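You operate a simulated robot arm through the tools that you are given. There is no shell and no other tool.

You run a simulated robot arm. Do the job below in one go: nothing can be reset, and whatever is moved stays where it is left.

Task
Put things in order on the top of the corner steel table. At the end: the clear portion cup stands where the silver foil parcel stood; the white water bottle stands where the clear portion cup stood; the orange day clip stands where the white water bottle stood; the silver foil parcel from the top of the corner steel table is on the grey scrap tray; whatever was shut is shut again. Leave all else as you found it, and nothing knocked over.

It is judged by the outcome, as a careful person would: the job done as asked, and still so three seconds after it is handed in. It fails if anything else is knocked over, pushed out of place, dropped, spilled or broken.

Robot
A 6-joint arm with a two-finger parallel gripper, fixed in place. Base frame: the origin is at the foot of the arm, x ahead of it, y to its left, z up; the work surface is at about z = 0. Lengths are in mm, angles in degrees, forces in N, time in s.
With the tool pointing down near the work surface it reaches from about 180 to 460 mm from the base axis. Its first joint turns from -70.0 to 70.0 degrees. Payload 1.9 kg.
The TCP is the grasp point between the finger pads, 23 mm short of the fingertips. In the tool frame z runs along the fingers and y along their closing line. The gripper opens to 94 mm. The fingers are 38 mm wide and 10 mm thick; the gripper's body (54 by 96 mm) begins 39 mm behind the TCP.
Orientation is that of the tool frame in the base frame, as a unit quaternion [w, x, y, z]. With the fingers straight down and closing along the base's y, the tool's x points along the base's -x, its y along +y and its z along -z.

Tools
- The arm moves only by the tool drive_tool. Its argument "commands" is a list of rows, each a list of 7 numbers: the shift along the tool's x, y, z in mm, then the turn, a rotation vector about the tool's x, y, z in degrees, then the gripper command, from -1 (shut) to 1 (fully open), values between in proportion. In form: [[x, y, z, rx, ry, rz, hand], ...]. A call has 1 to 20 rows; each row shifts and turns the commanded pose from where the row before left it, along the tool's axes as they then stand. Each row takes 0.2 s and may step no farther than 50 mm and 8.6 degrees from the row before; otherwise, or with a gripper value out of range, the whole call is refused. A pose out of reach is approached as far as the arm can. The call stops where the force on the tool passes 40 N (or 10 N more than at its start, if that is more) or the arm is blocked; 0.2 s more then pass. Each finger travels about 108 mm/s and halts on what it meets, pressing with about 21 N; the grip force reading is that of the motor and also rises with nothing between the fingers. The clock runs only during rows and for 0.2 s after the last one: add rows that do not move to give the fingers time. It gives the time, the measured TCP pose, the force on the tool (base axes), the opening and the grip force at its end, in the units of the frame above (readings bear some noise), with the torque about the TCP (base axes, N m) and any sound that the robot's microphone picked up.
- Cameras (640 x 400 px; columns grow to the right, rows downward): "scene" is fixed at [55.1, 323.4, 421.8]; the picture's right is [-0.74, -0.68, 0.00], its down [-0.45, 0.49, -0.74] and it looks along [0.50, -0.55, -0.67] (base axes); focal length 214 px, centre (320, 200). "wrist" rides on the gripper at [86, 16, -75] in the tool frame; the picture's right is [-0.18, 0.98, 0.00], its down [-0.58, -0.11, -0.81] and it looks along [-0.79, -0.15, 0.59] (tool axes); focal length 243 px, centre (320, 200). There is no depth. A picture from a camera that has moved, and an enlarged one, comes with that camera's place and axes in the base frame and with its lens. The place of the scene camera against the robot may be out by one fixed shift of up to 12 mm in any direction.
- capture(camera): a new picture of that camera. No time passes.
- enlarge(camera, box): a new picture of the part [left, top, right, bottom] of that camera's present view, enlarged. No time passes.
- close_job(): hands the job in; it is judged then, once.

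Places have to be worked out from the pictures, the camera data and where the tool is seen. Open the gripper and draw the arm clear of the work before you hand the job in, unless the task says otherwise.

The tools are called as a command line: name --pt "numbers of a row" for each row, then --argument value for the rest, lists and objects as JSON in quotes. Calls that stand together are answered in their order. drive_tool: Moves the arm, as the interface text tells. Its arguments: {"type":"object","properties":{"commands":{"type":"array"}},"required":["commands"]} The other tools are called the same way: capture (camera) takes a picture; enlarge (camera, box) takes an enlarged picture of a part of a camera's view; close_job () hands the job in.

At the start:

```text
time_s: 0.0
tool_pos: [314.2, 196.5, 273.8]
tcp_rot: [0.001, 0.0, 1.0, 0.002]
force: [0.6, -0.1, -0.5]
torque: [-0.04, 0.0, 0.03]
opening: 93.7
gripper_force: 0.1
```

scene: 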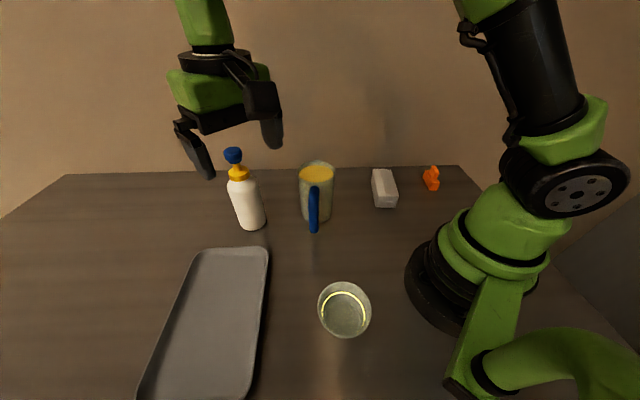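
wrist: 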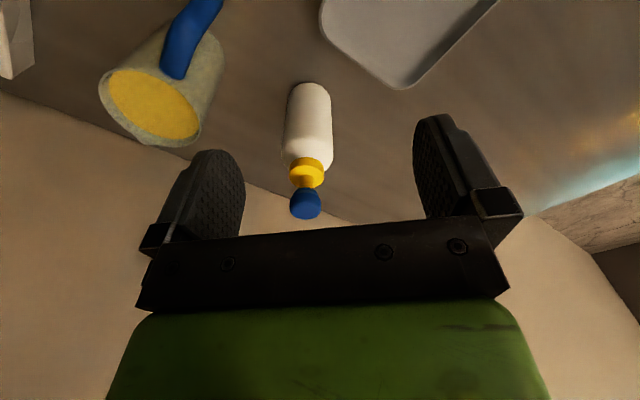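

I start by looking closer at the scene to identify every object and its place.

enlarge --camera "scene" --box '[200, 130, 460, 292]'

enlarge --camera "scene" --box '[120, 230, 400, 400]'

capture --camera "wrist"

```text
2.46 times, centred on (330, 211) of scene
camera zoom: at [55.1, 323.4, 421.8], right [-0.74, -0.68, 0.0], down [-0.45, 0.49, -0.74], along [0.5, -0.55, -0.67], focal length 528 px, centre (295, 173)
```

zoom: 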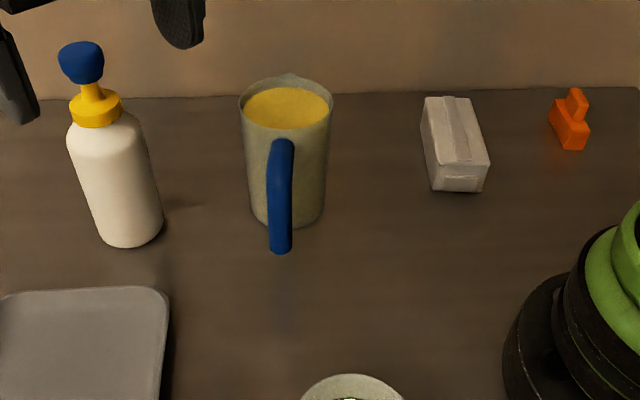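

```text
2.29 times, centred on (260, 315) of scene
camera zoom: at [55.1, 323.4, 421.8], right [-0.74, -0.68, 0.0], down [-0.45, 0.49, -0.74], along [0.5, -0.55, -0.67], focal length 490 px, centre (457, -63)
```

zoom: 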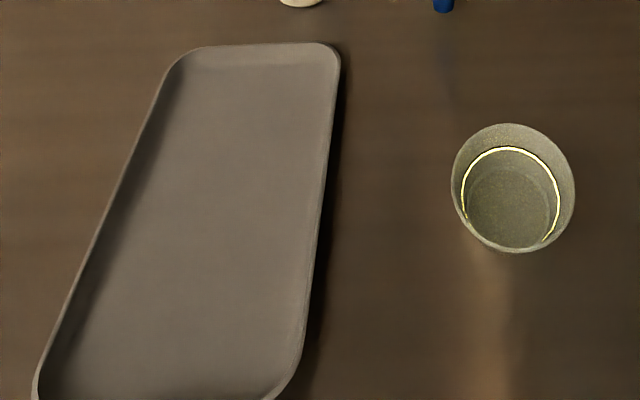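

```text
taken
camera wrist: at [227.3, 213.2, 347.2], right [0.18, 0.98, 0.0], down [0.58, -0.11, 0.81], along [0.79, -0.15, -0.59], focal length 243 px, centre (320, 200)
```

wrist: 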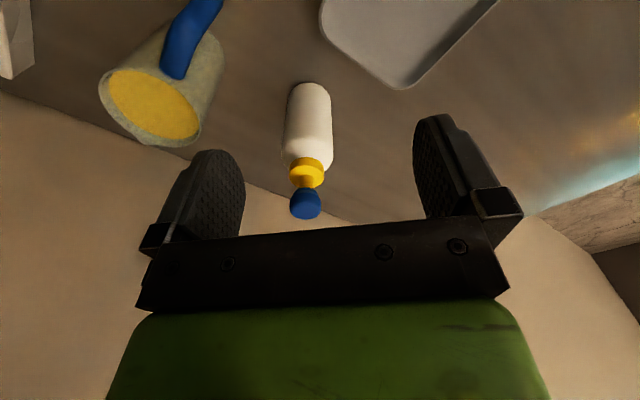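

The scene shows bottle (far left), jug with yellow liquid, foil parcel, orange clip, cup near the camera, and the grey tray. I estimate the parcel at about [240,-174], so I move high above it to get a wrist view.

drive_tool --pt "11.4 -37 0 0 0 0 1" --pt "11.4 -37 0 0 0 0 1" --pt "11.4 -37 0 0 0 0 1" --pt "11.4 -37 0 0 0 0 1" --pt "11.4 -37 0 0 0 0 1" --pt "11.4 -37 0 0 0 0 1" --pt "11.4 -37 0 0 0 0 1" --pt "11.4 -37 0 0 0 0 1" --pt "11.4 -37 0 0 0 0 1" --pt "11.4 -37 0 0 0 0 1" --pt "0 0 25 0 0 0 1" --pt "0 0 25 0 0 0 1" --pt "0 0 25 0 0 0 1" --pt "0 0 0 0 0 0 1"

capture --camera "wrist"

capture --camera "scene"

```text
time_s: 3.0
tool_pos: [199.3, -172.7, 196.8]
tcp_rot: [0.0, 0.0, 1.0, 0.002]
force: [0.5, 0.3, -0.9]
torque: [0.0, -0.05, -0.01]
opening: 94.2
gripper_force: 0.1
```

```text
taken
camera wrist: at [113.3, -157.1, 270.9], right [0.18, 0.98, 0.0], down [0.58, -0.11, 0.81], along [0.79, -0.15, -0.59], focal length 243 px, centre (320, 200)
```

wrist: 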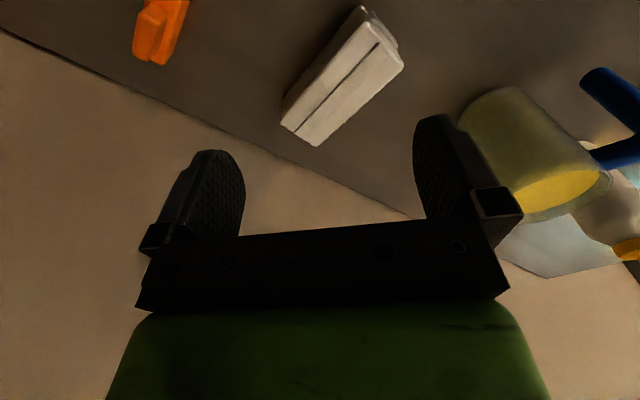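

```text
taken
```

scene: 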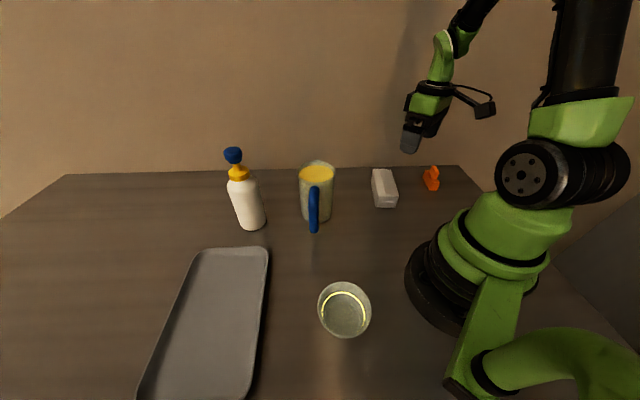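

The parcel and clip are visible in the wrist view; I enlarge both to read their corners.

enlarge --camera "wrist" --box '[240, 0, 440, 160]'

enlarge --camera "wrist" --box '[100, 0, 220, 80]'

enlarge --camera "scene" --box '[350, 150, 450, 220]'

```text
2.50 times, centred on (340, 80) of wrist
camera zoom: at [113.3, -157.1, 270.9], right [0.18, 0.98, 0.0], down [0.58, -0.11, 0.81], along [0.79, -0.15, -0.59], focal length 606 px, centre (270, 500)
```

zoom: 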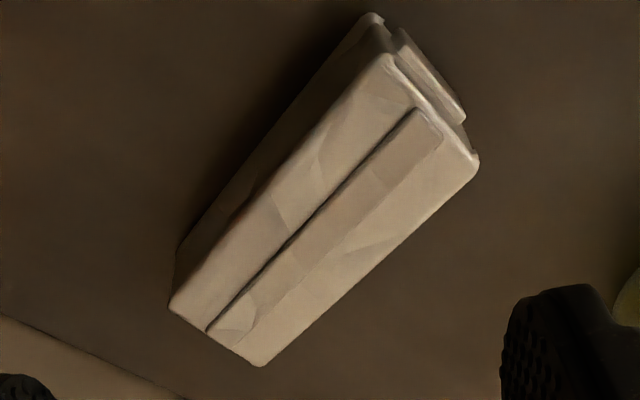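

```text
5.00 times, centred on (160, 40) of wrist
camera zoom: at [113.3, -157.1, 270.9], right [0.18, 0.98, 0.0], down [0.58, -0.11, 0.81], along [0.79, -0.15, -0.59], focal length 1213 px, centre (1120, 1000)
```

zoom: 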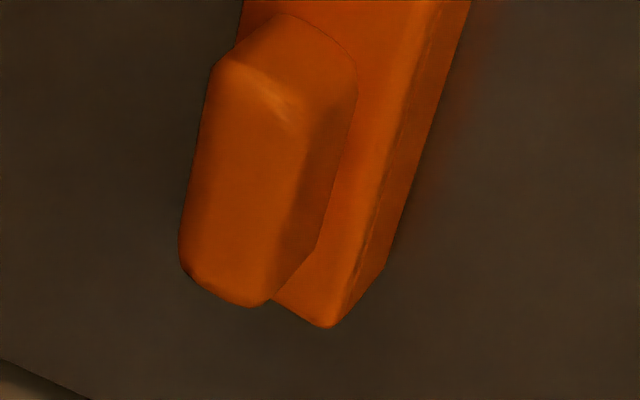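

```text
5.71 times, centred on (400, 185) of scene
camera zoom: at [55.1, 323.4, 421.8], right [-0.74, -0.68, 0.0], down [-0.45, 0.49, -0.74], along [0.5, -0.55, -0.67], focal length 1226 px, centre (-137, 286)
```

zoom: 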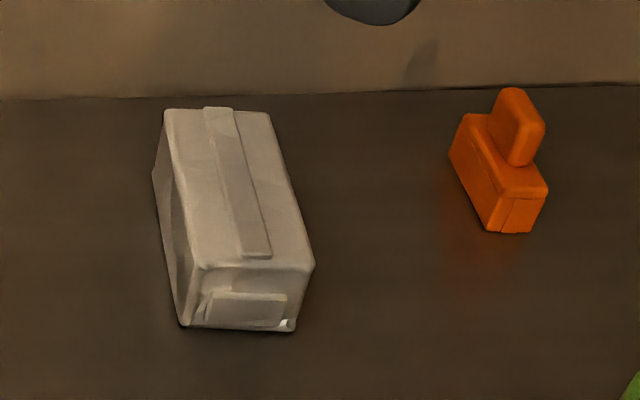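

The parcel is about 122×50×45 mm, centred near [247,-166] with its long axis at about -51°. Before moving anything I survey the rest; first I turn the tool by 59.5° and move toward the clip to view it squarely.

drive_tool --pt "0 0 0 0 0 8.5 1" --pt "0 0 0 0 0 8.5 1" --pt "0 0 0 0 0 8.5 1" --pt "0 0 0 0 0 8.5 1" --pt "0 0 0 0 0 8.5 1" --pt "0 0 0 0 0 8.5 1" --pt "0 0 0 0 0 8.5 1" --pt "-7 -29 0 0 0 0 1" --pt "-7 -29 0 0 0 0 1" --pt "-6 -28 0 0 0 0 1" --pt "0 0 0 0 0 0 1"

capture --camera "wrist"

```text
time_s: 5.4
tool_pos: [135.6, -233.3, 195.3]
tcp_rot: [-0.001, 0.496, 0.868, 0.002]
force: [-0.2, 0.9, 1.2]
torque: [-0.01, -0.02, 0.0]
opening: 94.2
gripper_force: 0.1
```

```text
taken
camera wrist: at [104.4, -150.7, 269.4], right [0.94, 0.34, 0.0], down [0.2, -0.56, 0.8], along [0.27, -0.76, -0.59], focal length 243 px, centre (320, 200)
```

wrist: 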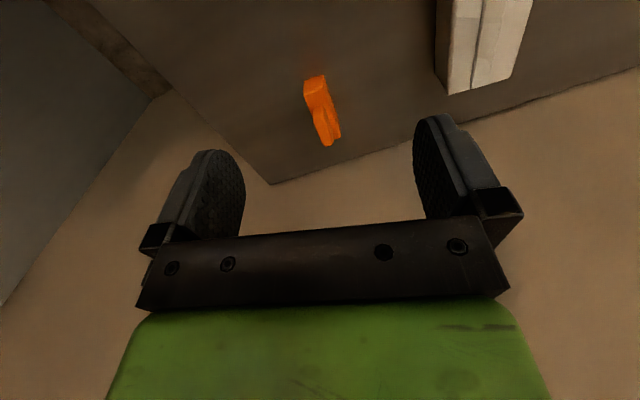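

enlarge --camera "wrist" --box '[280, 60, 360, 160]'

```text
4.00 times, centred on (320, 110) of wrist
camera zoom: at [104.4, -150.7, 269.4], right [0.94, 0.34, 0.0], down [0.2, -0.56, 0.8], along [0.27, -0.76, -0.59], focal length 970 px, centre (320, 560)
```

zoom: 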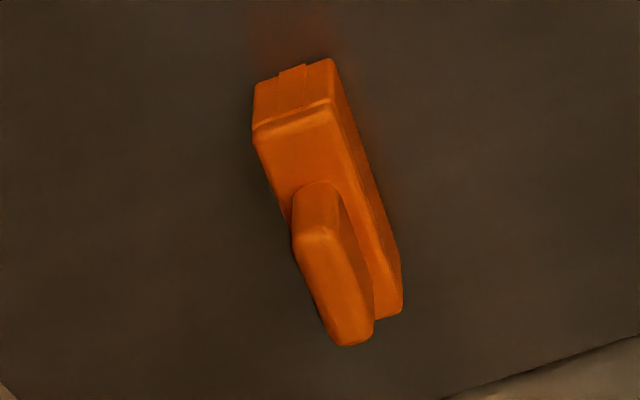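

The clip's body is about 72×23×22 mm, centred near [167,-310], long axis at about -51° too. Now I carry the empty gripper high to the other side to survey bottle, tray and cup.

drive_tool --pt "11.8 36.75 -12.5 0 0 0 1" --pt "11.8 36.75 -12.5 0 0 0 1" --pt "11.8 36.75 -12.5 0 0 0 1" --pt "11.8 36.75 -12.5 0 0 0 1" --pt "11.8 36.75 -12.5 0 0 0 1" --pt "11.8 36.75 -12.5 0 0 0 1" --pt "0 0 0 0 0 -8.5 1" --pt "0 0 0 0 0 -8.5 1" --pt "0 0 0 0 0 -8.5 1" --pt "0 0 0 0 0 -8.5 1" --pt "0 0 0 0 0 -8.5 1" --pt "0 0 0 0 0 -8.5 1" --pt "0 0 0 0 0 -8.5 1" --pt "0 35 0 0 0 0 1" --pt "0 35 0 0 0 0 1" --pt "0 35 0 0 0 0 1" --pt "0 35 0 0 0 0 1" --pt "0 35 0 0 0 0 1" --pt "0 0 0 0 0 0 1"

capture --camera "wrist"

```text
time_s: 9.4
tool_pos: [291.6, 112.8, 271.5]
tcp_rot: [0.001, 0.0, 1.0, 0.002]
force: [-0.3, -0.2, -0.5]
torque: [-0.04, 0.0, -0.02]
opening: 93.8
gripper_force: 0.1
```

```text
taken
camera wrist: at [204.5, 129.8, 346.5], right [0.18, 0.98, 0.0], down [0.58, -0.11, 0.81], along [0.79, -0.15, -0.59], focal length 243 px, centre (320, 200)
```

wrist: 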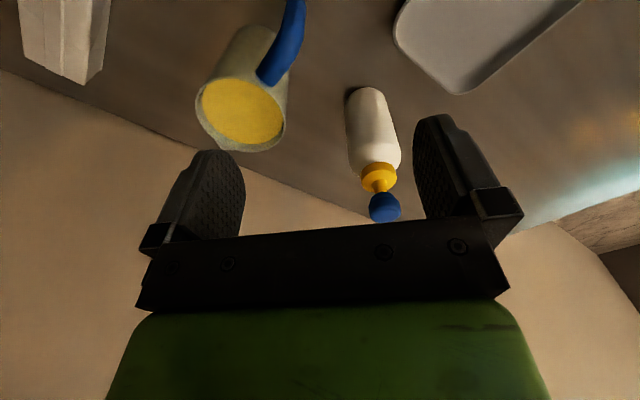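

The bottle, jug and the tray's corner are in view; I enlarge them to measure.

enlarge --camera "wrist" --box '[320, 70, 440, 230]'

enlarge --camera "wrist" --box '[180, 0, 340, 160]'

enlarge --camera "scene" --box '[200, 140, 280, 240]'

```text
2.50 times, centred on (380, 150) of wrist
camera zoom: at [204.5, 129.8, 346.5], right [0.18, 0.98, 0.0], down [0.58, -0.11, 0.81], along [0.79, -0.15, -0.59], focal length 606 px, centre (170, 325)
```

zoom: 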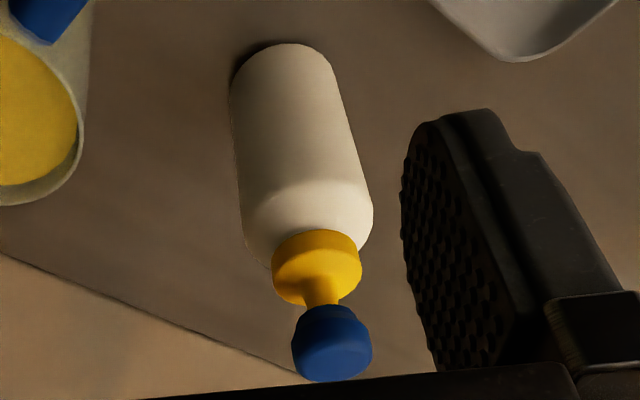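

```text
2.50 times, centred on (260, 80) of wrist
camera zoom: at [204.5, 129.8, 346.5], right [0.18, 0.98, 0.0], down [0.58, -0.11, 0.81], along [0.79, -0.15, -0.59], focal length 606 px, centre (470, 500)
```

zoom: 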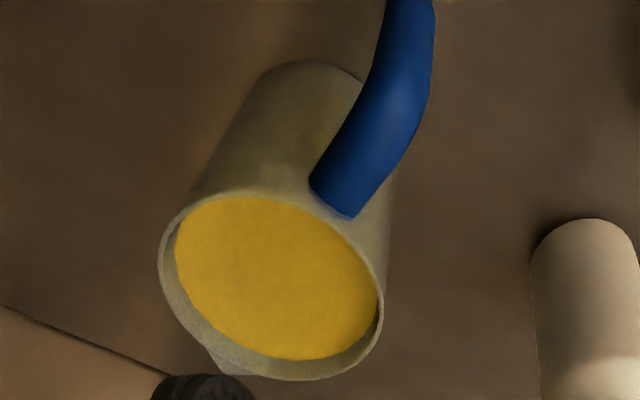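

```text
4.00 times, centred on (240, 190) of scene
camera zoom: at [55.1, 323.4, 421.8], right [-0.74, -0.68, 0.0], down [-0.45, 0.49, -0.74], along [0.5, -0.55, -0.67], focal length 858 px, centre (640, 240)
```

zoom: 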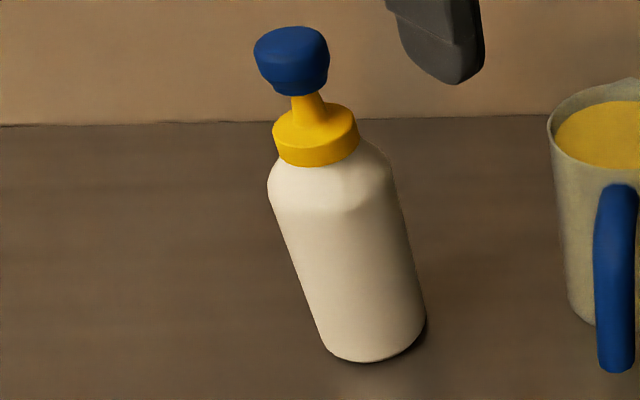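

From two views the bottle axis is near [433,161] (about 205 mm tall, collar at z≈146–168). Next I turn the camera outward-left and shift to view the tray.

drive_tool --pt "0 0 0 0 0 -7.5 1" --pt "0 0 0 0 0 -7.5 1" --pt "0 0 0 0 0 -7.5 1" --pt "0 0 0 0 0 -7.5 1" --pt "0 0 0 0 0 -7.5 1" --pt "0 0 0 0 0 -7.5 1" --pt "-2.65 31.65 0 0 0 0 1" --pt "-2.65 31.65 0 0 0 0 1" --pt "-2.65 31.65 0 0 0 0 1" --pt "-2.65 31.65 0 0 0 0 1" --pt "0 0 0 0 0 0 1"

capture --camera "wrist"

```text
time_s: 11.8
tool_pos: [207.4, 211.3, 272.8]
tcp_rot: [0.0, -0.383, 0.924, 0.001]
force: [-0.3, 0.1, -0.2]
torque: [0.04, -0.01, -0.04]
opening: 94.2
gripper_force: 0.0
```

```text
taken
camera wrist: at [135.6, 160.5, 346.6], right [-0.57, 0.82, 0.0], down [0.49, 0.33, 0.81], along [0.67, 0.46, -0.59], focal length 243 px, centre (320, 200)
```

wrist: 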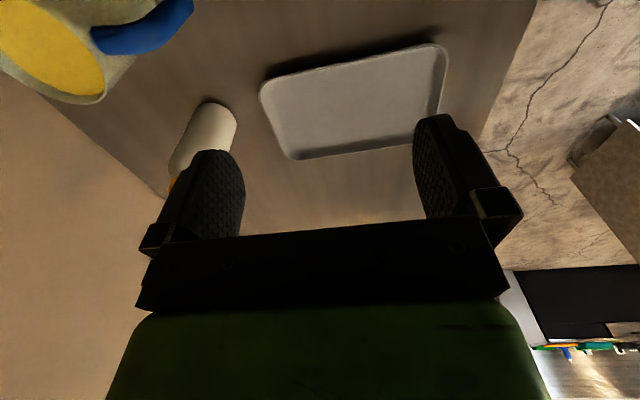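

The tray measures roughly 250×150 mm, centred near [292,338], its long axis at about 136°. Now I turn to view the cup.

drive_tool --pt "0 0 0 0 0 -7.5 1" --pt "0 0 0 0 0 -7.5 1" --pt "0 0 0 0 0 -7.5 1" --pt "0 0 0 0 0 -7.5 1" --pt "0 0 0 0 0 -7.5 1" --pt "0 0 0 0 0 -7.5 1" --pt "20.3 12.3 10 0 0 0 1" --pt "20.3 12.3 10 0 0 0 1" --pt "20.3 12.3 10 0 0 0 1" --pt "0 0 0 0 0 0 1" --pt "0 0 0 0 0 0 1"

capture --camera "wrist"

enlarge --camera "wrist" --box '[240, 0, 400, 120]'

```text
time_s: 14.2
tool_pos: [171.9, 150.6, 242.4]
tcp_rot: [-0.001, 0.708, -0.706, -0.001]
force: [0.2, 0.4, 0.3]
torque: [-0.02, 0.0, -0.02]
opening: 94.1
gripper_force: 0.1
```

```text
taken
camera wrist: at [155.2, 64.1, 317.1], right [-0.98, 0.18, 0.0], down [0.11, 0.58, 0.81], along [0.15, 0.79, -0.59], focal length 243 px, centre (320, 200)
```

wrist: 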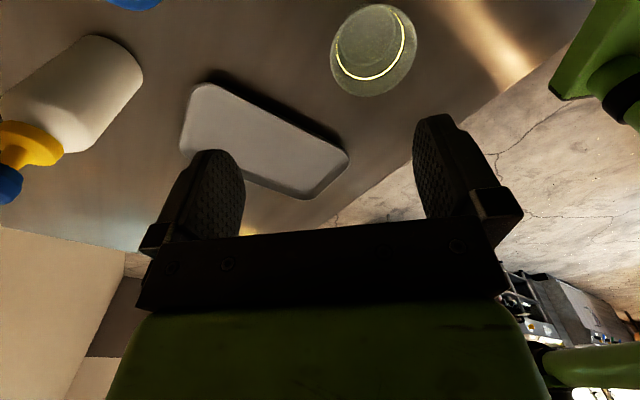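

```text
3.33 times, centred on (320, 60) of wrist
camera zoom: at [155.2, 64.1, 317.1], right [-0.98, 0.18, 0.0], down [0.11, 0.58, 0.81], along [0.15, 0.79, -0.59], focal length 809 px, centre (320, 667)
```

zoom: 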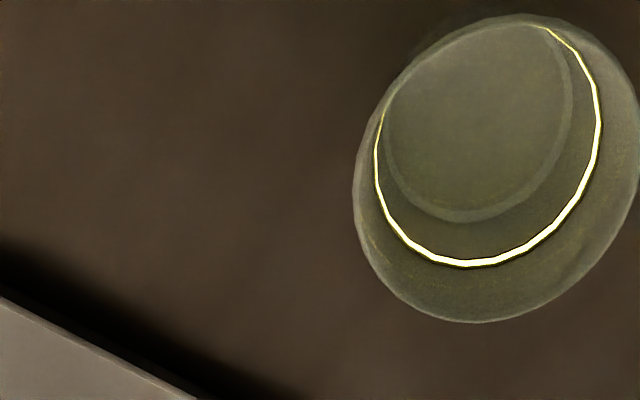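

The cup is in view at the top; I enlarge exactly around it.

enlarge --camera "wrist" --box '[310, 0, 438, 100]'

enlarge --camera "scene" --box '[300, 265, 390, 350]'

```text
4.00 times, centred on (374, 50) of wrist
camera zoom: at [155.2, 64.1, 317.1], right [-0.98, 0.18, 0.0], down [0.11, 0.58, 0.81], along [0.15, 0.79, -0.59], focal length 970 px, centre (104, 800)
```

zoom: 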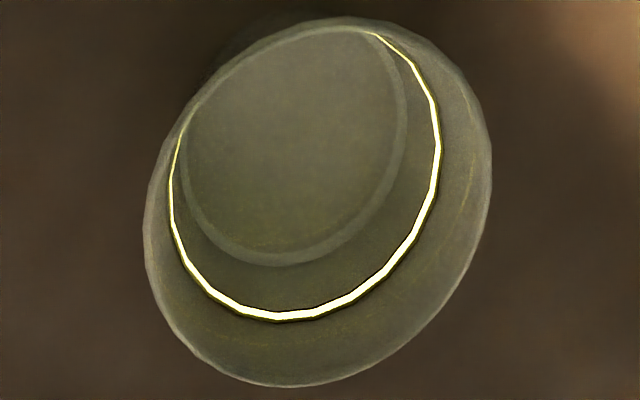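

```text
4.71 times, centred on (345, 308) of scene
camera zoom: at [55.1, 323.4, 421.8], right [-0.74, -0.68, 0.0], down [-0.45, 0.49, -0.74], along [0.5, -0.55, -0.67], focal length 1009 px, centre (202, -306)
```

zoom: 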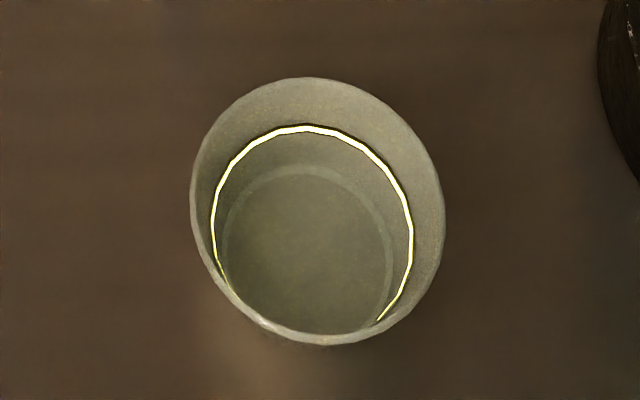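

Cup centre comes out near [122.5,185.5], rim about 87 mm wide and 50 mm high; comparing views, the scene camera's true place is about [56.5,315.3,410.6]. Now I go back high to the parcel to take it first.

drive_tool --pt "0 0 0 0 0 8.5 1" --pt "0 0 0 0 0 8.5 1" --pt "0 0 0 0 0 8.5 1" --pt "0 0 0 0 0 8.5 1" --pt "0 0 0 0 0 8.5 1" --pt "0 0 0 0 0 8.5 1" --pt "-4.9 -32.9 -4.5 0 0 0 1" --pt "-4.9 -32.9 -4.5 0 0 0 1" --pt "-4.9 -32.9 -4.5 0 0 0 1" --pt "-4.9 -32.9 -4.5 0 0 0 1" --pt "0 0 0 0 0 8.5 1" --pt "0 0 0 0 0 8.5 1" --pt "0 0 0 0 0 8.5 1" --pt "0 0 0 0 0 8.5 1" --pt "0 0 0 0 0 8.5 1" --pt "0 0 0 0 0 8.5 1" --pt "-5 -47.5 0 0 0 0 1" --pt "-5 -47.5 0 0 0 0 1" --pt "-5 -47.5 0 0 0 0 1" --pt "-5 -47.5 0 0 0 0 1"

drive_tool --pt "0 0 0 0 0 7.9 1" --pt "0 0 0 0 0 7.9 1" --pt "0 0 0 0 0 7.9 1" --pt "0 0 0 0 0 7.9 1" --pt "0 0 0 0 0 7.9 1" --pt "0 0 40 0 0 0 1" --pt "0 0 40 0 0 0 1" --pt "0 0 0 0 0 0 1"

capture --camera "wrist"

```text
time_s: 18.4
tool_pos: [249.7, -130.5, 260.5]
tcp_rot: [0.0, 0.104, 0.995, 0.002]
force: [-0.1, 0.3, -0.1]
torque: [-0.02, 0.03, 0.03]
opening: 94.0
gripper_force: 0.0
```

```text
time_s: 20.2
tool_pos: [248.8, -128.9, 180.8]
tcp_rot: [0.0, 0.434, 0.901, 0.001]
force: [0.3, -0.3, -0.1]
torque: [-0.04, 0.01, 0.01]
opening: 93.9
gripper_force: 0.1
```

```text
taken
camera wrist: at [208.1, -52.0, 255.0], right [0.88, 0.47, 0.0], down [0.28, -0.53, 0.8], along [0.38, -0.71, -0.59], focal length 243 px, centre (320, 200)
```

wrist: 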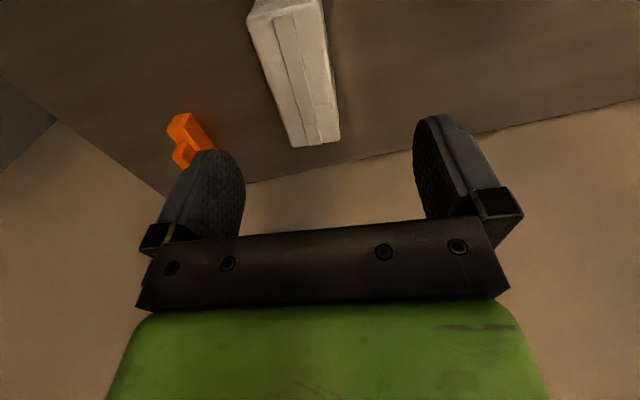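

Parcel corners agree with the earlier fix. I move over its centre and descend to z≈80 (tips still above its top), then check.

drive_tool --pt "-14 -12.1 0 0 0 0 1" --pt "-14.1 -12.2 0 0 0 0 1" --pt "0 0 34 0 0 0 1" --pt "0 0 34 0 0 0 1" --pt "0 0 33 0 0 0 1" --pt "0 0 0 0 0 0 1"

capture --camera "wrist"

enlarge --camera "scene" --box '[340, 110, 450, 220]'

```text
time_s: 21.6
tool_pos: [247.7, -167.9, 77.7]
tcp_rot: [0.0, 0.435, 0.901, 0.001]
force: [0.2, -0.4, -0.2]
torque: [-0.02, -0.02, -0.01]
opening: 93.9
gripper_force: 0.0
```

```text
taken
camera wrist: at [206.3, -89.7, 152.1], right [0.88, 0.47, 0.0], down [0.28, -0.53, 0.8], along [0.38, -0.71, -0.59], focal length 243 px, centre (320, 200)
```

wrist: 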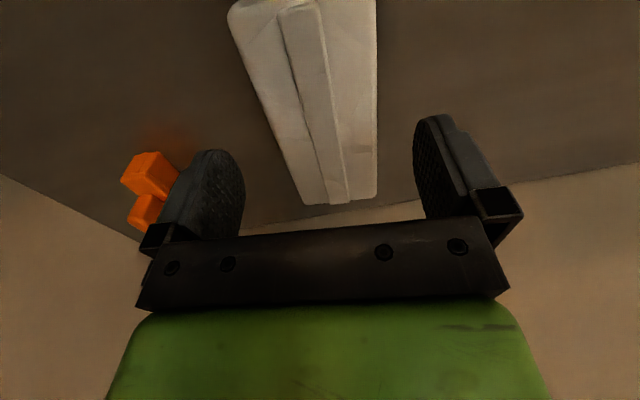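

```text
3.64 times, centred on (395, 165) of scene
camera zoom: at [55.1, 323.4, 421.8], right [-0.74, -0.68, 0.0], down [-0.45, 0.49, -0.74], along [0.5, -0.55, -0.67], focal length 780 px, centre (47, 327)
```

zoom: 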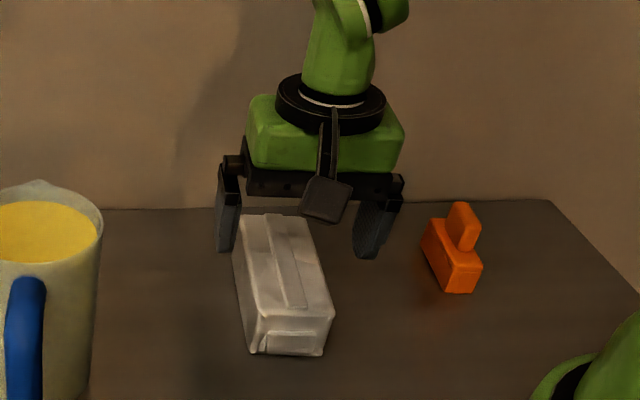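

The parcel sits between the fingers with room on both sides. I descend to z≈30 and close on it.

drive_tool --pt "0 2 20 0 0 0 1" --pt "0 0 17 0 0 0 1" --pt "0 0 10.5 0 0 0 1" --pt "0 0 0 0 0 0 1" --pt "0 0 0 0 0 0 0" --pt "0 0 0 0 0 0 -1" --pt "0 0 0 0 0 0 -1" --pt "0 0 0 0 0 0 -1"

enlarge --camera "scene" --box '[340, 110, 450, 220]'

```text
time_s: 23.4
tool_pos: [249.6, -166.3, 31.4]
tcp_rot: [-0.001, 0.434, 0.901, 0.002]
force: [0.3, 0.5, -0.5]
torque: [0.01, -0.04, -0.01]
opening: 59.9
gripper_force: 21.3
```

```text
3.64 times, centred on (395, 165) of scene
camera zoom: at [55.1, 323.4, 421.8], right [-0.74, -0.68, 0.0], down [-0.45, 0.49, -0.74], along [0.5, -0.55, -0.67], focal length 780 px, centre (47, 327)
```

zoom: 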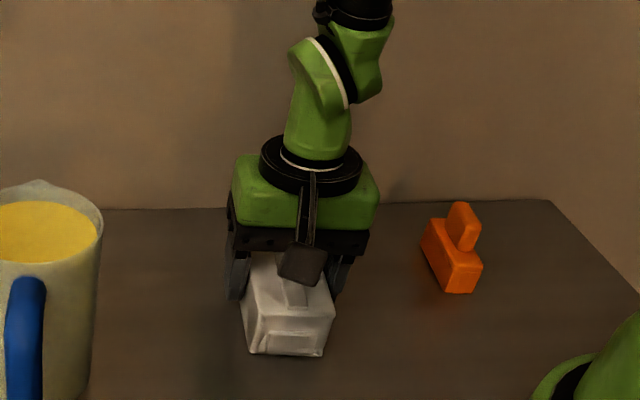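

The fingers stopped at 60 mm with 21 N, so the parcel is held. I lift it straight up slowly first.

drive_tool --pt "0 0 -8 0 0 0 -1" --pt "0 0 -15 0 0 0 -1" --pt "0 0 -25 0 0 0 -1" --pt "0 0 -30 0 0 0 -1" --pt "0 0 -33 0 0 0 -1" --pt "0 0 -33 0 0 0 -1" --pt "0 0 -33 0 0 0 -1" --pt "0 0 -32 0 0 0 -1" --pt "0 0 0 0 0 0 -1"

capture --camera "scene"

capture --camera "wrist"

```text
time_s: 25.4
tool_pos: [250.0, -166.3, 239.5]
tcp_rot: [0.0, 0.435, 0.9, 0.002]
force: [0.5, -0.4, -1.8]
torque: [0.01, -0.04, 0.0]
opening: 59.5
gripper_force: 21.1
```

```text
taken
```

scene: 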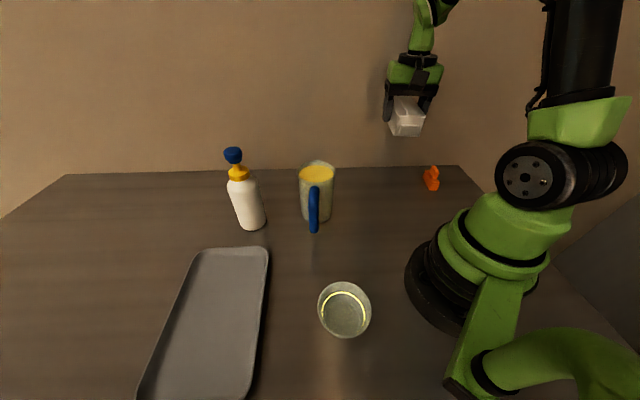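

```text
taken
camera wrist: at [207.2, -88.3, 314.6], right [0.88, 0.47, 0.0], down [0.28, -0.53, 0.8], along [0.38, -0.71, -0.59], focal length 243 px, centre (320, 200)
```

wrist: 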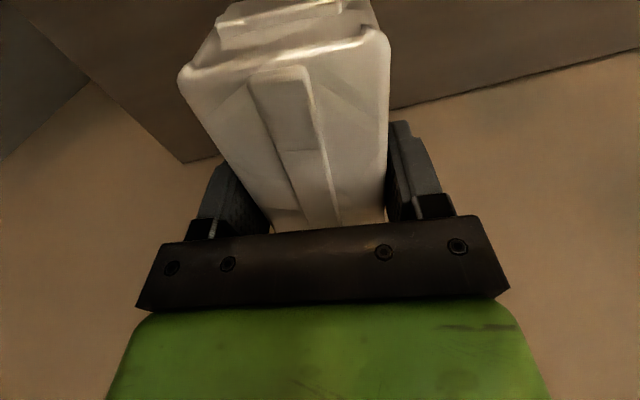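

The parcel is held level at a safe height. I carry it across to about [268,250], above all other objects.

drive_tool --pt "12 10.5 0 0 0 0 -1" --pt "20 17 0 0 0 0 -1" --pt "24.2 21 0 0 0 0 -1" --pt "24.2 21 0 0 0 0 -1" --pt "24.2 21 0 0 0 0 -1" --pt "24.2 21 0 0 0 0 -1" --pt "24.2 21 0 0 0 0 -1" --pt "24.2 21 0 0 0 0 -1" --pt "24.2 21 0 0 0 0 -1" --pt "24.2 21 0 0 0 0 -1" --pt "24.2 21 0 0 0 0 -1" --pt "24.2 21 0 0 0 0 -1" --pt "20 17 0 0 0 0 -1" --pt "12 10.5 0 0 0 0 -1" --pt "8 8 0 0 0 0 -1" --pt "0 0 0 0 0 0 -1"

capture --camera "scene"

```text
time_s: 28.8
tool_pos: [268.1, 250.2, 240.9]
tcp_rot: [0.0, 0.434, 0.901, 0.001]
force: [-0.1, -0.9, -2.1]
torque: [0.0, 0.01, 0.0]
opening: 60.0
gripper_force: 20.9
```

```text
taken
```

scene: 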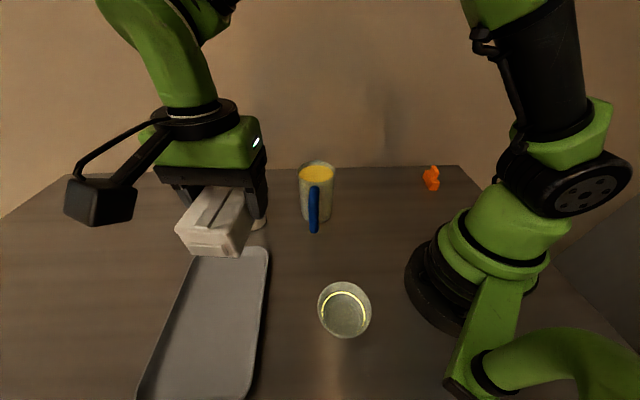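

The wrist turns freely this far. I now shift over the tray's middle, align to the tray, and look before going down.

drive_tool --pt "12 16.6 0 0 0 0 -1" --pt "12 16.6 0 0 0 0 -1" --pt "12 16.6 0 0 0 0 -1" --pt "12 16.6 0 0 0 0 -1" --pt "0 0 0 0 0 -6.5 -1" --pt "0 0 30 0 0 0 -1" --pt "0 0 30 0 0 0 -1" --pt "0 0 30 0 0 0 -1" --pt "0 0 20 0 0 0 -1" --pt "0 0 0 0 0 0 -1"

capture --camera "scene"

capture --camera "wrist"

```text
time_s: 31.0
tool_pos: [290.0, 328.5, 130.1]
tcp_rot: [-0.001, 0.383, 0.924, 0.001]
force: [0.5, -0.3, -1.4]
torque: [-0.01, -0.01, -0.01]
opening: 59.6
gripper_force: 20.5
```

```text
taken
```

scene: 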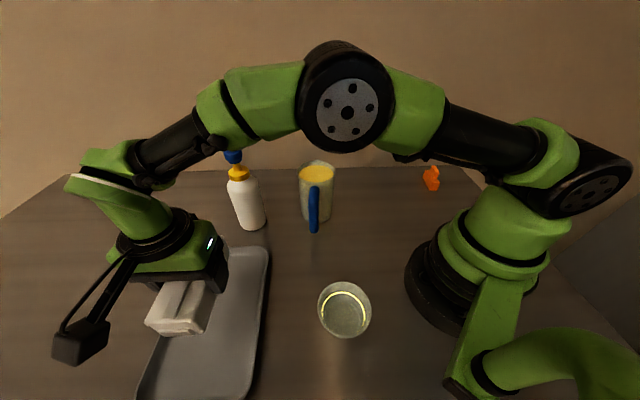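

```text
taken
camera wrist: at [239.5, 400.6, 204.8], right [0.83, 0.56, 0.0], down [0.33, -0.49, 0.8], along [0.46, -0.66, -0.59], focal length 243 px, centre (320, 200)
```

wrist: 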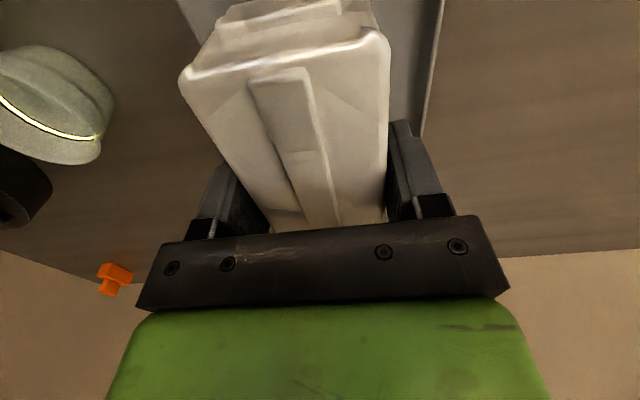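

The parcel is centred across the tray with ~40 mm to each rim. I descend in decreasing steps until it touches the tray floor.

drive_tool --pt "0 0 25 0 0 0 -1" --pt "0 0 25 0 0 0 -1" --pt "0 0 20 0 0 0 -1" --pt "0 0 10 0 0 0 -1" --pt "0 0 5 0 0 0 -1" --pt "0 0 3 0 0 0 -1" --pt "0 0 2 0 0 0 -1" --pt "0 0 0 0 0 0 -1"

capture --camera "scene"

```text
time_s: 32.8
tool_pos: [289.6, 330.5, 41.7]
tcp_rot: [-0.001, 0.383, 0.924, 0.001]
force: [-0.8, -0.5, -1.5]
torque: [0.0, 0.01, -0.01]
opening: 60.1
gripper_force: 21.5
```

```text
taken
```

scene: 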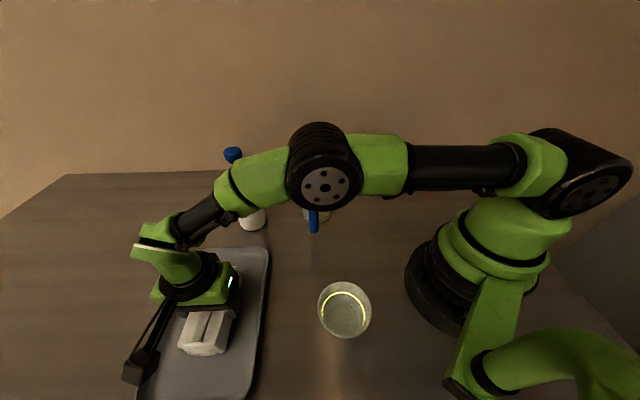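

No contact yet at z≈41.7; I keep easing down in 2 mm and 1 mm steps.

drive_tool --pt "0 0 2 0 0 0 -1" --pt "0 0 2 0 0 0 -1" --pt "0 0 1.5 0 0 0 -1" --pt "0 0 0 0 0 0 -1"

```text
time_s: 33.8
tool_pos: [290.4, 329.6, 36.3]
tcp_rot: [-0.001, 0.383, 0.924, 0.001]
force: [-0.1, -0.2, -1.0]
torque: [0.0, 0.0, 0.0]
opening: 59.9
gripper_force: 20.5
```

drive_tool --pt "0 0 1 0 0 0 -1" --pt "0 0 1 0 0 0 -1" --pt "0 0 0 0 0 0 -1"

```text
time_s: 34.6
tool_pos: [289.8, 330.2, 36.1]
tcp_rot: [0.0, 0.383, 0.924, 0.003]
force: [-0.2, -3.5, 14.4]
torque: [-0.25, 0.31, -0.03]
opening: 59.9
gripper_force: 21.0
```

Contact with the tray floor (about 14 N). I relieve 1 mm and open the fingers gently, then rise straight up.

drive_tool --pt "0 0 -1 0 0 0 -1" --pt "0 0 0 0 0 0 0.5" --pt "0 0 0 0 0 0 0.7" --pt "0 0 0 0 0 0 0.7" --pt "0 0 -10 0 0 0 0.7" --pt "0 0 -20 0 0 0 0.7" --pt "0 0 -30 0 0 0 0.7" --pt "0 0 -40 0 0 0 0.7" --pt "0 0 -40 0 0 0 1" --pt "0 0 -40 0 0 0 1" --pt "0 0 0 0 0 0 1"

capture --camera "scene"

capture --camera "wrist"

```text
time_s: 37.0
tool_pos: [289.9, 329.2, 214.4]
tcp_rot: [0.0, 0.383, 0.924, 0.002]
force: [0.9, 1.5, 0.7]
torque: [0.01, -0.02, 0.01]
opening: 94.0
gripper_force: 0.0
```

```text
taken
```

scene: 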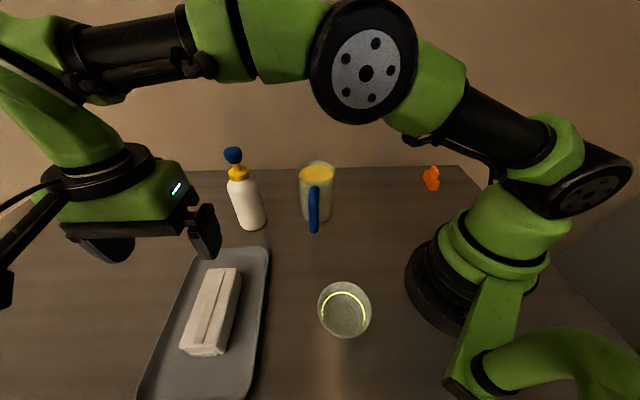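

```text
taken
camera wrist: at [240.4, 402.0, 288.7], right [0.82, 0.57, 0.0], down [0.33, -0.49, 0.8], along [0.46, -0.66, -0.59], focal length 243 px, centre (320, 200)
```

wrist: 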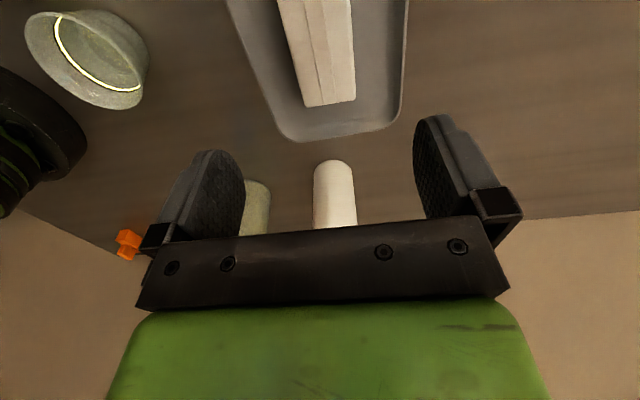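

The parcel lies flat in the tray. Next the cup: I pull in to a mid radius and turn the tool about 178° so that the scene camera can see both fingers at the cup.

drive_tool --pt "2.8 -36.7 0 0 0 0 1" --pt "2.8 -36.7 0 0 0 0 1" --pt "2.8 -36.7 0 0 0 0 1" --pt "0 0 0 0 0 -8.457 1" --pt "0 0 0 0 0 -8.457 1" --pt "0 0 0 0 0 -8.457 1" --pt "0 0 0 0 0 -8.457 1" --pt "0 0 0 0 0 -8.457 1" --pt "0 0 0 0 0 -8.457 1" --pt "0 0 0 0 0 -8.457 1" --pt "0 0 0 0 0 -8.457 1" --pt "0 0 0 0 0 -8.457 1" --pt "0 0 0 0 0 -8.457 1" --pt "0 0 0 0 0 -8.457 1" --pt "0 0 0 0 0 -8.457 1" --pt "0 0 0 0 0 -8.457 1" --pt "0 0 0 0 0 -8.457 1" --pt "0 0 0 0 0 -8.457 1" --pt "0 0 0 0 0 -8.457 1"

drive_tool --pt "0 0 0 0 0 -8.457 1" --pt "0 0 0 0 0 -8.457 1" --pt "0 0 0 0 0 -8.457 1" --pt "0 0 0 0 0 -8.457 1" --pt "0 0 0 0 0 -8.457 1" --pt "0 0 0 0 0 0 1"

capture --camera "wrist"

capture --camera "scene"

```text
time_s: 41.0
tool_pos: [206.7, 256.6, 215.2]
tcp_rot: [-0.002, 0.711, -0.703, -0.001]
force: [0.3, -0.1, 0.3]
torque: [-0.01, -0.01, -0.06]
opening: 93.9
gripper_force: 0.0
```

```text
time_s: 42.4
tool_pos: [206.1, 257.9, 215.3]
tcp_rot: [-0.002, 0.916, -0.4, 0.0]
force: [-0.5, 1.1, 0.5]
torque: [0.01, 0.03, 0.01]
opening: 94.1
gripper_force: 0.0
```

```text
taken
camera wrist: at [252.7, 182.4, 289.0], right [-0.85, -0.53, 0.0], down [-0.32, 0.5, 0.81], along [-0.43, 0.68, -0.59], focal length 243 px, centre (320, 200)
```

wrist: 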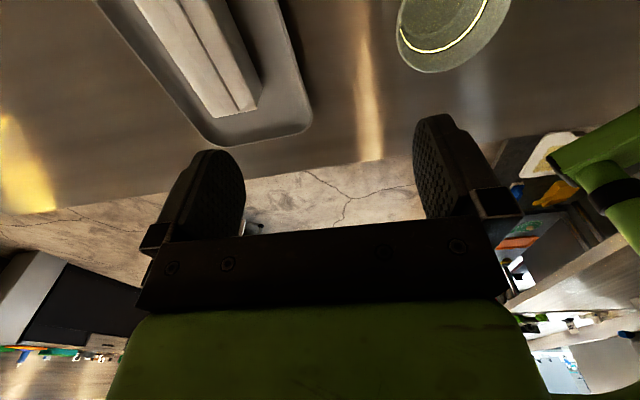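

```text
taken
```

scene: 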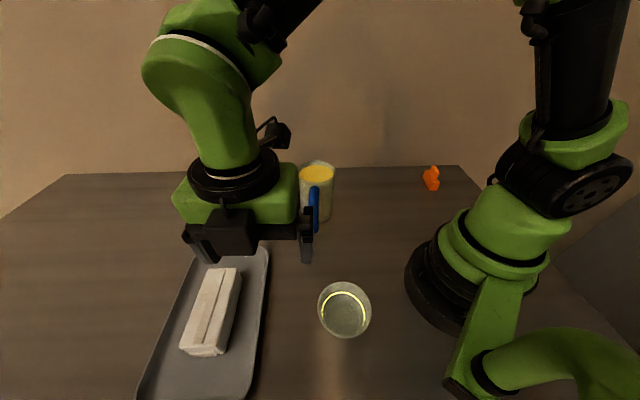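

The tool is turned. I move over the cup's estimated centre and come down to z≈130 to check alignment.

drive_tool --pt "-1.3 36.8 0 0 0 0 1" --pt "-1.3 36.8 0 0 0 0 1" --pt "-1.3 36.8 0 0 0 0 1" --pt "0 0 28 0 0 0 1" --pt "0 0 28 0 0 0 1" --pt "0 0 28 0 0 0 1" --pt "0 0 0 0 0 0 1"

capture --camera "wrist"

enlarge --camera "scene" --box '[260, 180, 440, 360]'

```text
time_s: 44.0
tool_pos: [121.8, 186.7, 130.4]
tcp_rot: [-0.001, 0.916, -0.401, 0.0]
force: [-0.2, 0.3, 0.1]
torque: [0.01, 0.02, -0.01]
opening: 94.2
gripper_force: 0.1
```

```text
taken
camera wrist: at [168.0, 111.9, 204.0], right [-0.85, -0.53, 0.0], down [-0.31, 0.5, 0.81], along [-0.43, 0.69, -0.59], focal length 243 px, centre (320, 200)
```

wrist: 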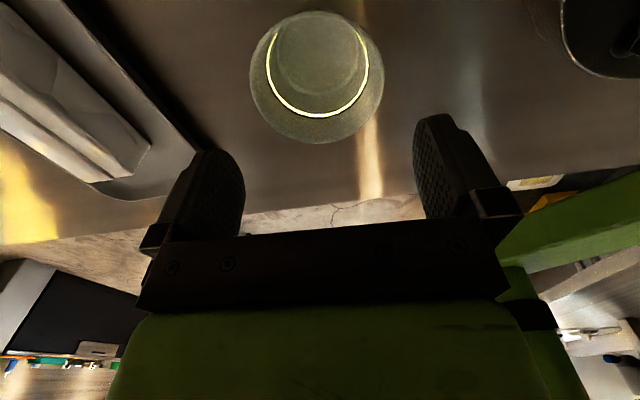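

```text
2.22 times, centred on (350, 270) of scene
camera zoom: at [55.1, 323.4, 421.8], right [-0.74, -0.68, 0.0], down [-0.45, 0.49, -0.74], along [0.5, -0.55, -0.67], focal length 477 px, centre (253, 44)
```

zoom: 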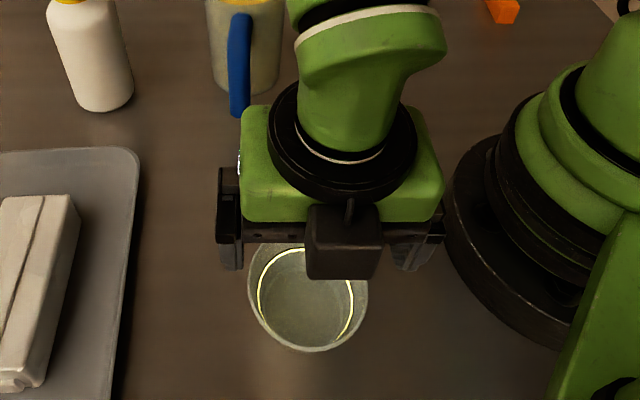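

I enlarge the cup in the wrist view to fix its centre precisely relative to the TCP.

enlarge --camera "wrist" --box '[236, 0, 396, 150]'

```text
2.67 times, centred on (316, 75) of wrist
camera zoom: at [168.0, 111.9, 204.0], right [-0.85, -0.53, 0.0], down [-0.31, 0.5, 0.81], along [-0.43, 0.69, -0.59], focal length 647 px, centre (331, 533)
```

zoom: 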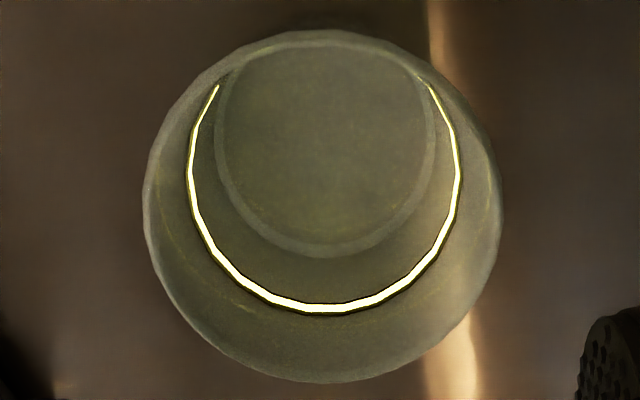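

Cup centre is only about 1.7 mm off the tool axis in each direction. I correct by that and descend to z≈82 so the tips are just above the rim, then check again.

drive_tool --pt "1.5 -1.6 0 0 0 0 1" --pt "0 0 24 0 0 0 1" --pt "0 0 24 0 0 0 1" --pt "0 0 0 0 0 0 1"

capture --camera "wrist"

enlarge --camera "wrist" --box '[200, 20, 440, 210]'

enlarge --camera "scene" --box '[290, 240, 400, 350]'

```text
time_s: 45.0
tool_pos: [123.6, 186.8, 83.6]
tcp_rot: [-0.002, 0.916, -0.402, 0.0]
force: [0.4, -0.7, 0.6]
torque: [0.02, 0.0, -0.01]
opening: 94.0
gripper_force: 0.0
```

```text
taken
camera wrist: at [170.8, 112.2, 157.1], right [-0.85, -0.53, 0.0], down [-0.31, 0.5, 0.81], along [-0.43, 0.69, -0.59], focal length 243 px, centre (320, 200)
```

wrist: 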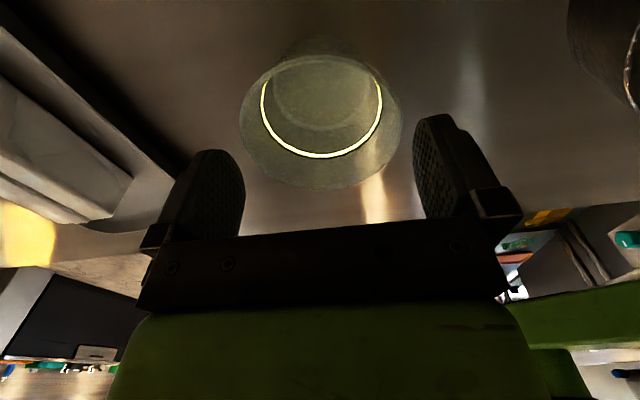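

```text
2.11 times, centred on (320, 115) of wrist
camera zoom: at [170.8, 112.2, 157.1], right [-0.85, -0.53, 0.0], down [-0.31, 0.5, 0.81], along [-0.43, 0.69, -0.59], focal length 511 px, centre (320, 379)
```

zoom: 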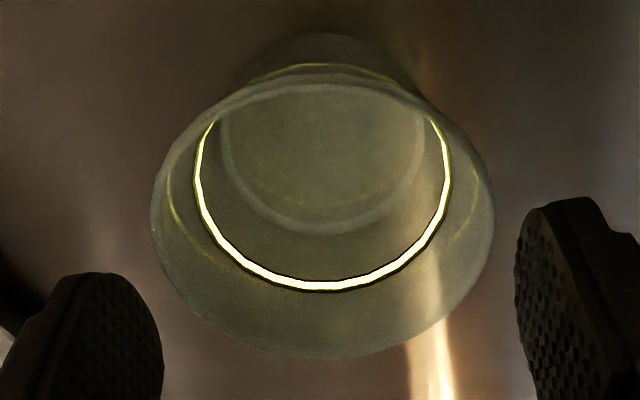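

```text
3.64 times, centred on (345, 295) of scene
camera zoom: at [55.1, 323.4, 421.8], right [-0.74, -0.68, 0.0], down [-0.45, 0.49, -0.74], along [0.5, -0.55, -0.67], focal length 780 px, centre (229, -146)
```

zoom: 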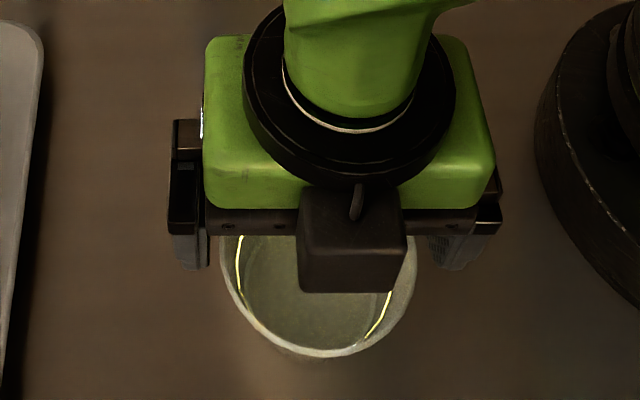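

The cup is now within ~0.7 mm of the tool axis. I descend in small steps, checking the force as the tips pass the rim.

drive_tool --pt "-0.4 0.6 4 0 0 0 1" --pt "0 0 4 0 0 0 1" --pt "0 0 3 0 0 0 1" --pt "0 0 0 0 0 0 1"

drive_tool --pt "0 0 3 0 0 0 1" --pt "0 0 0 0 0 0 1"

enlarge --camera "wrist" --box '[200, 20, 440, 240]'

enlarge --camera "scene" --box '[290, 240, 400, 350]'

```text
time_s: 46.0
tool_pos: [123.0, 186.4, 71.6]
tcp_rot: [-0.001, 0.916, -0.402, 0.001]
force: [0.8, 0.5, -1.2]
torque: [0.01, 0.01, 0.0]
opening: 94.2
gripper_force: 0.1
```

```text
time_s: 46.6
tool_pos: [124.7, 186.2, 69.4]
tcp_rot: [-0.001, 0.916, -0.402, 0.0]
force: [-0.3, 0.6, -0.4]
torque: [0.0, 0.01, 0.03]
opening: 93.9
gripper_force: 0.0
```

```text
1.82 times, centred on (320, 130) of wrist
camera zoom: at [170.6, 111.4, 142.5], right [-0.85, -0.53, 0.0], down [-0.31, 0.5, 0.81], along [-0.43, 0.68, -0.59], focal length 441 px, centre (320, 327)
```

zoom: 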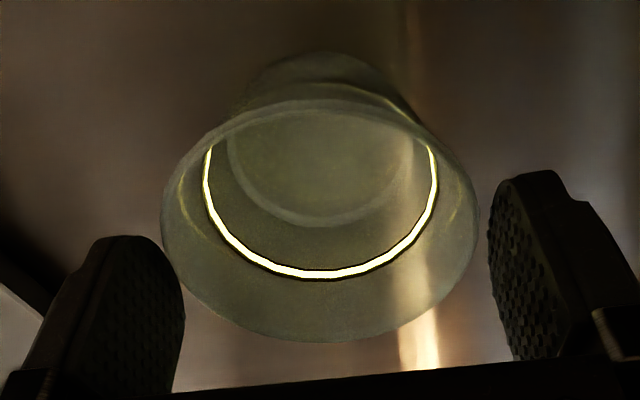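

```text
3.64 times, centred on (345, 295) of scene
camera zoom: at [55.1, 323.4, 421.8], right [-0.74, -0.68, 0.0], down [-0.45, 0.49, -0.74], along [0.5, -0.55, -0.67], focal length 780 px, centre (229, -146)
```

zoom: 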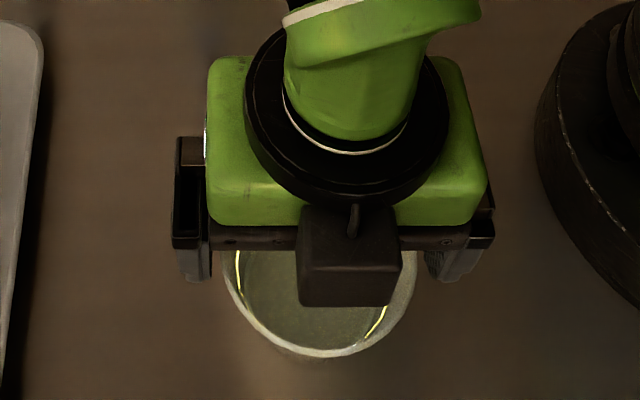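

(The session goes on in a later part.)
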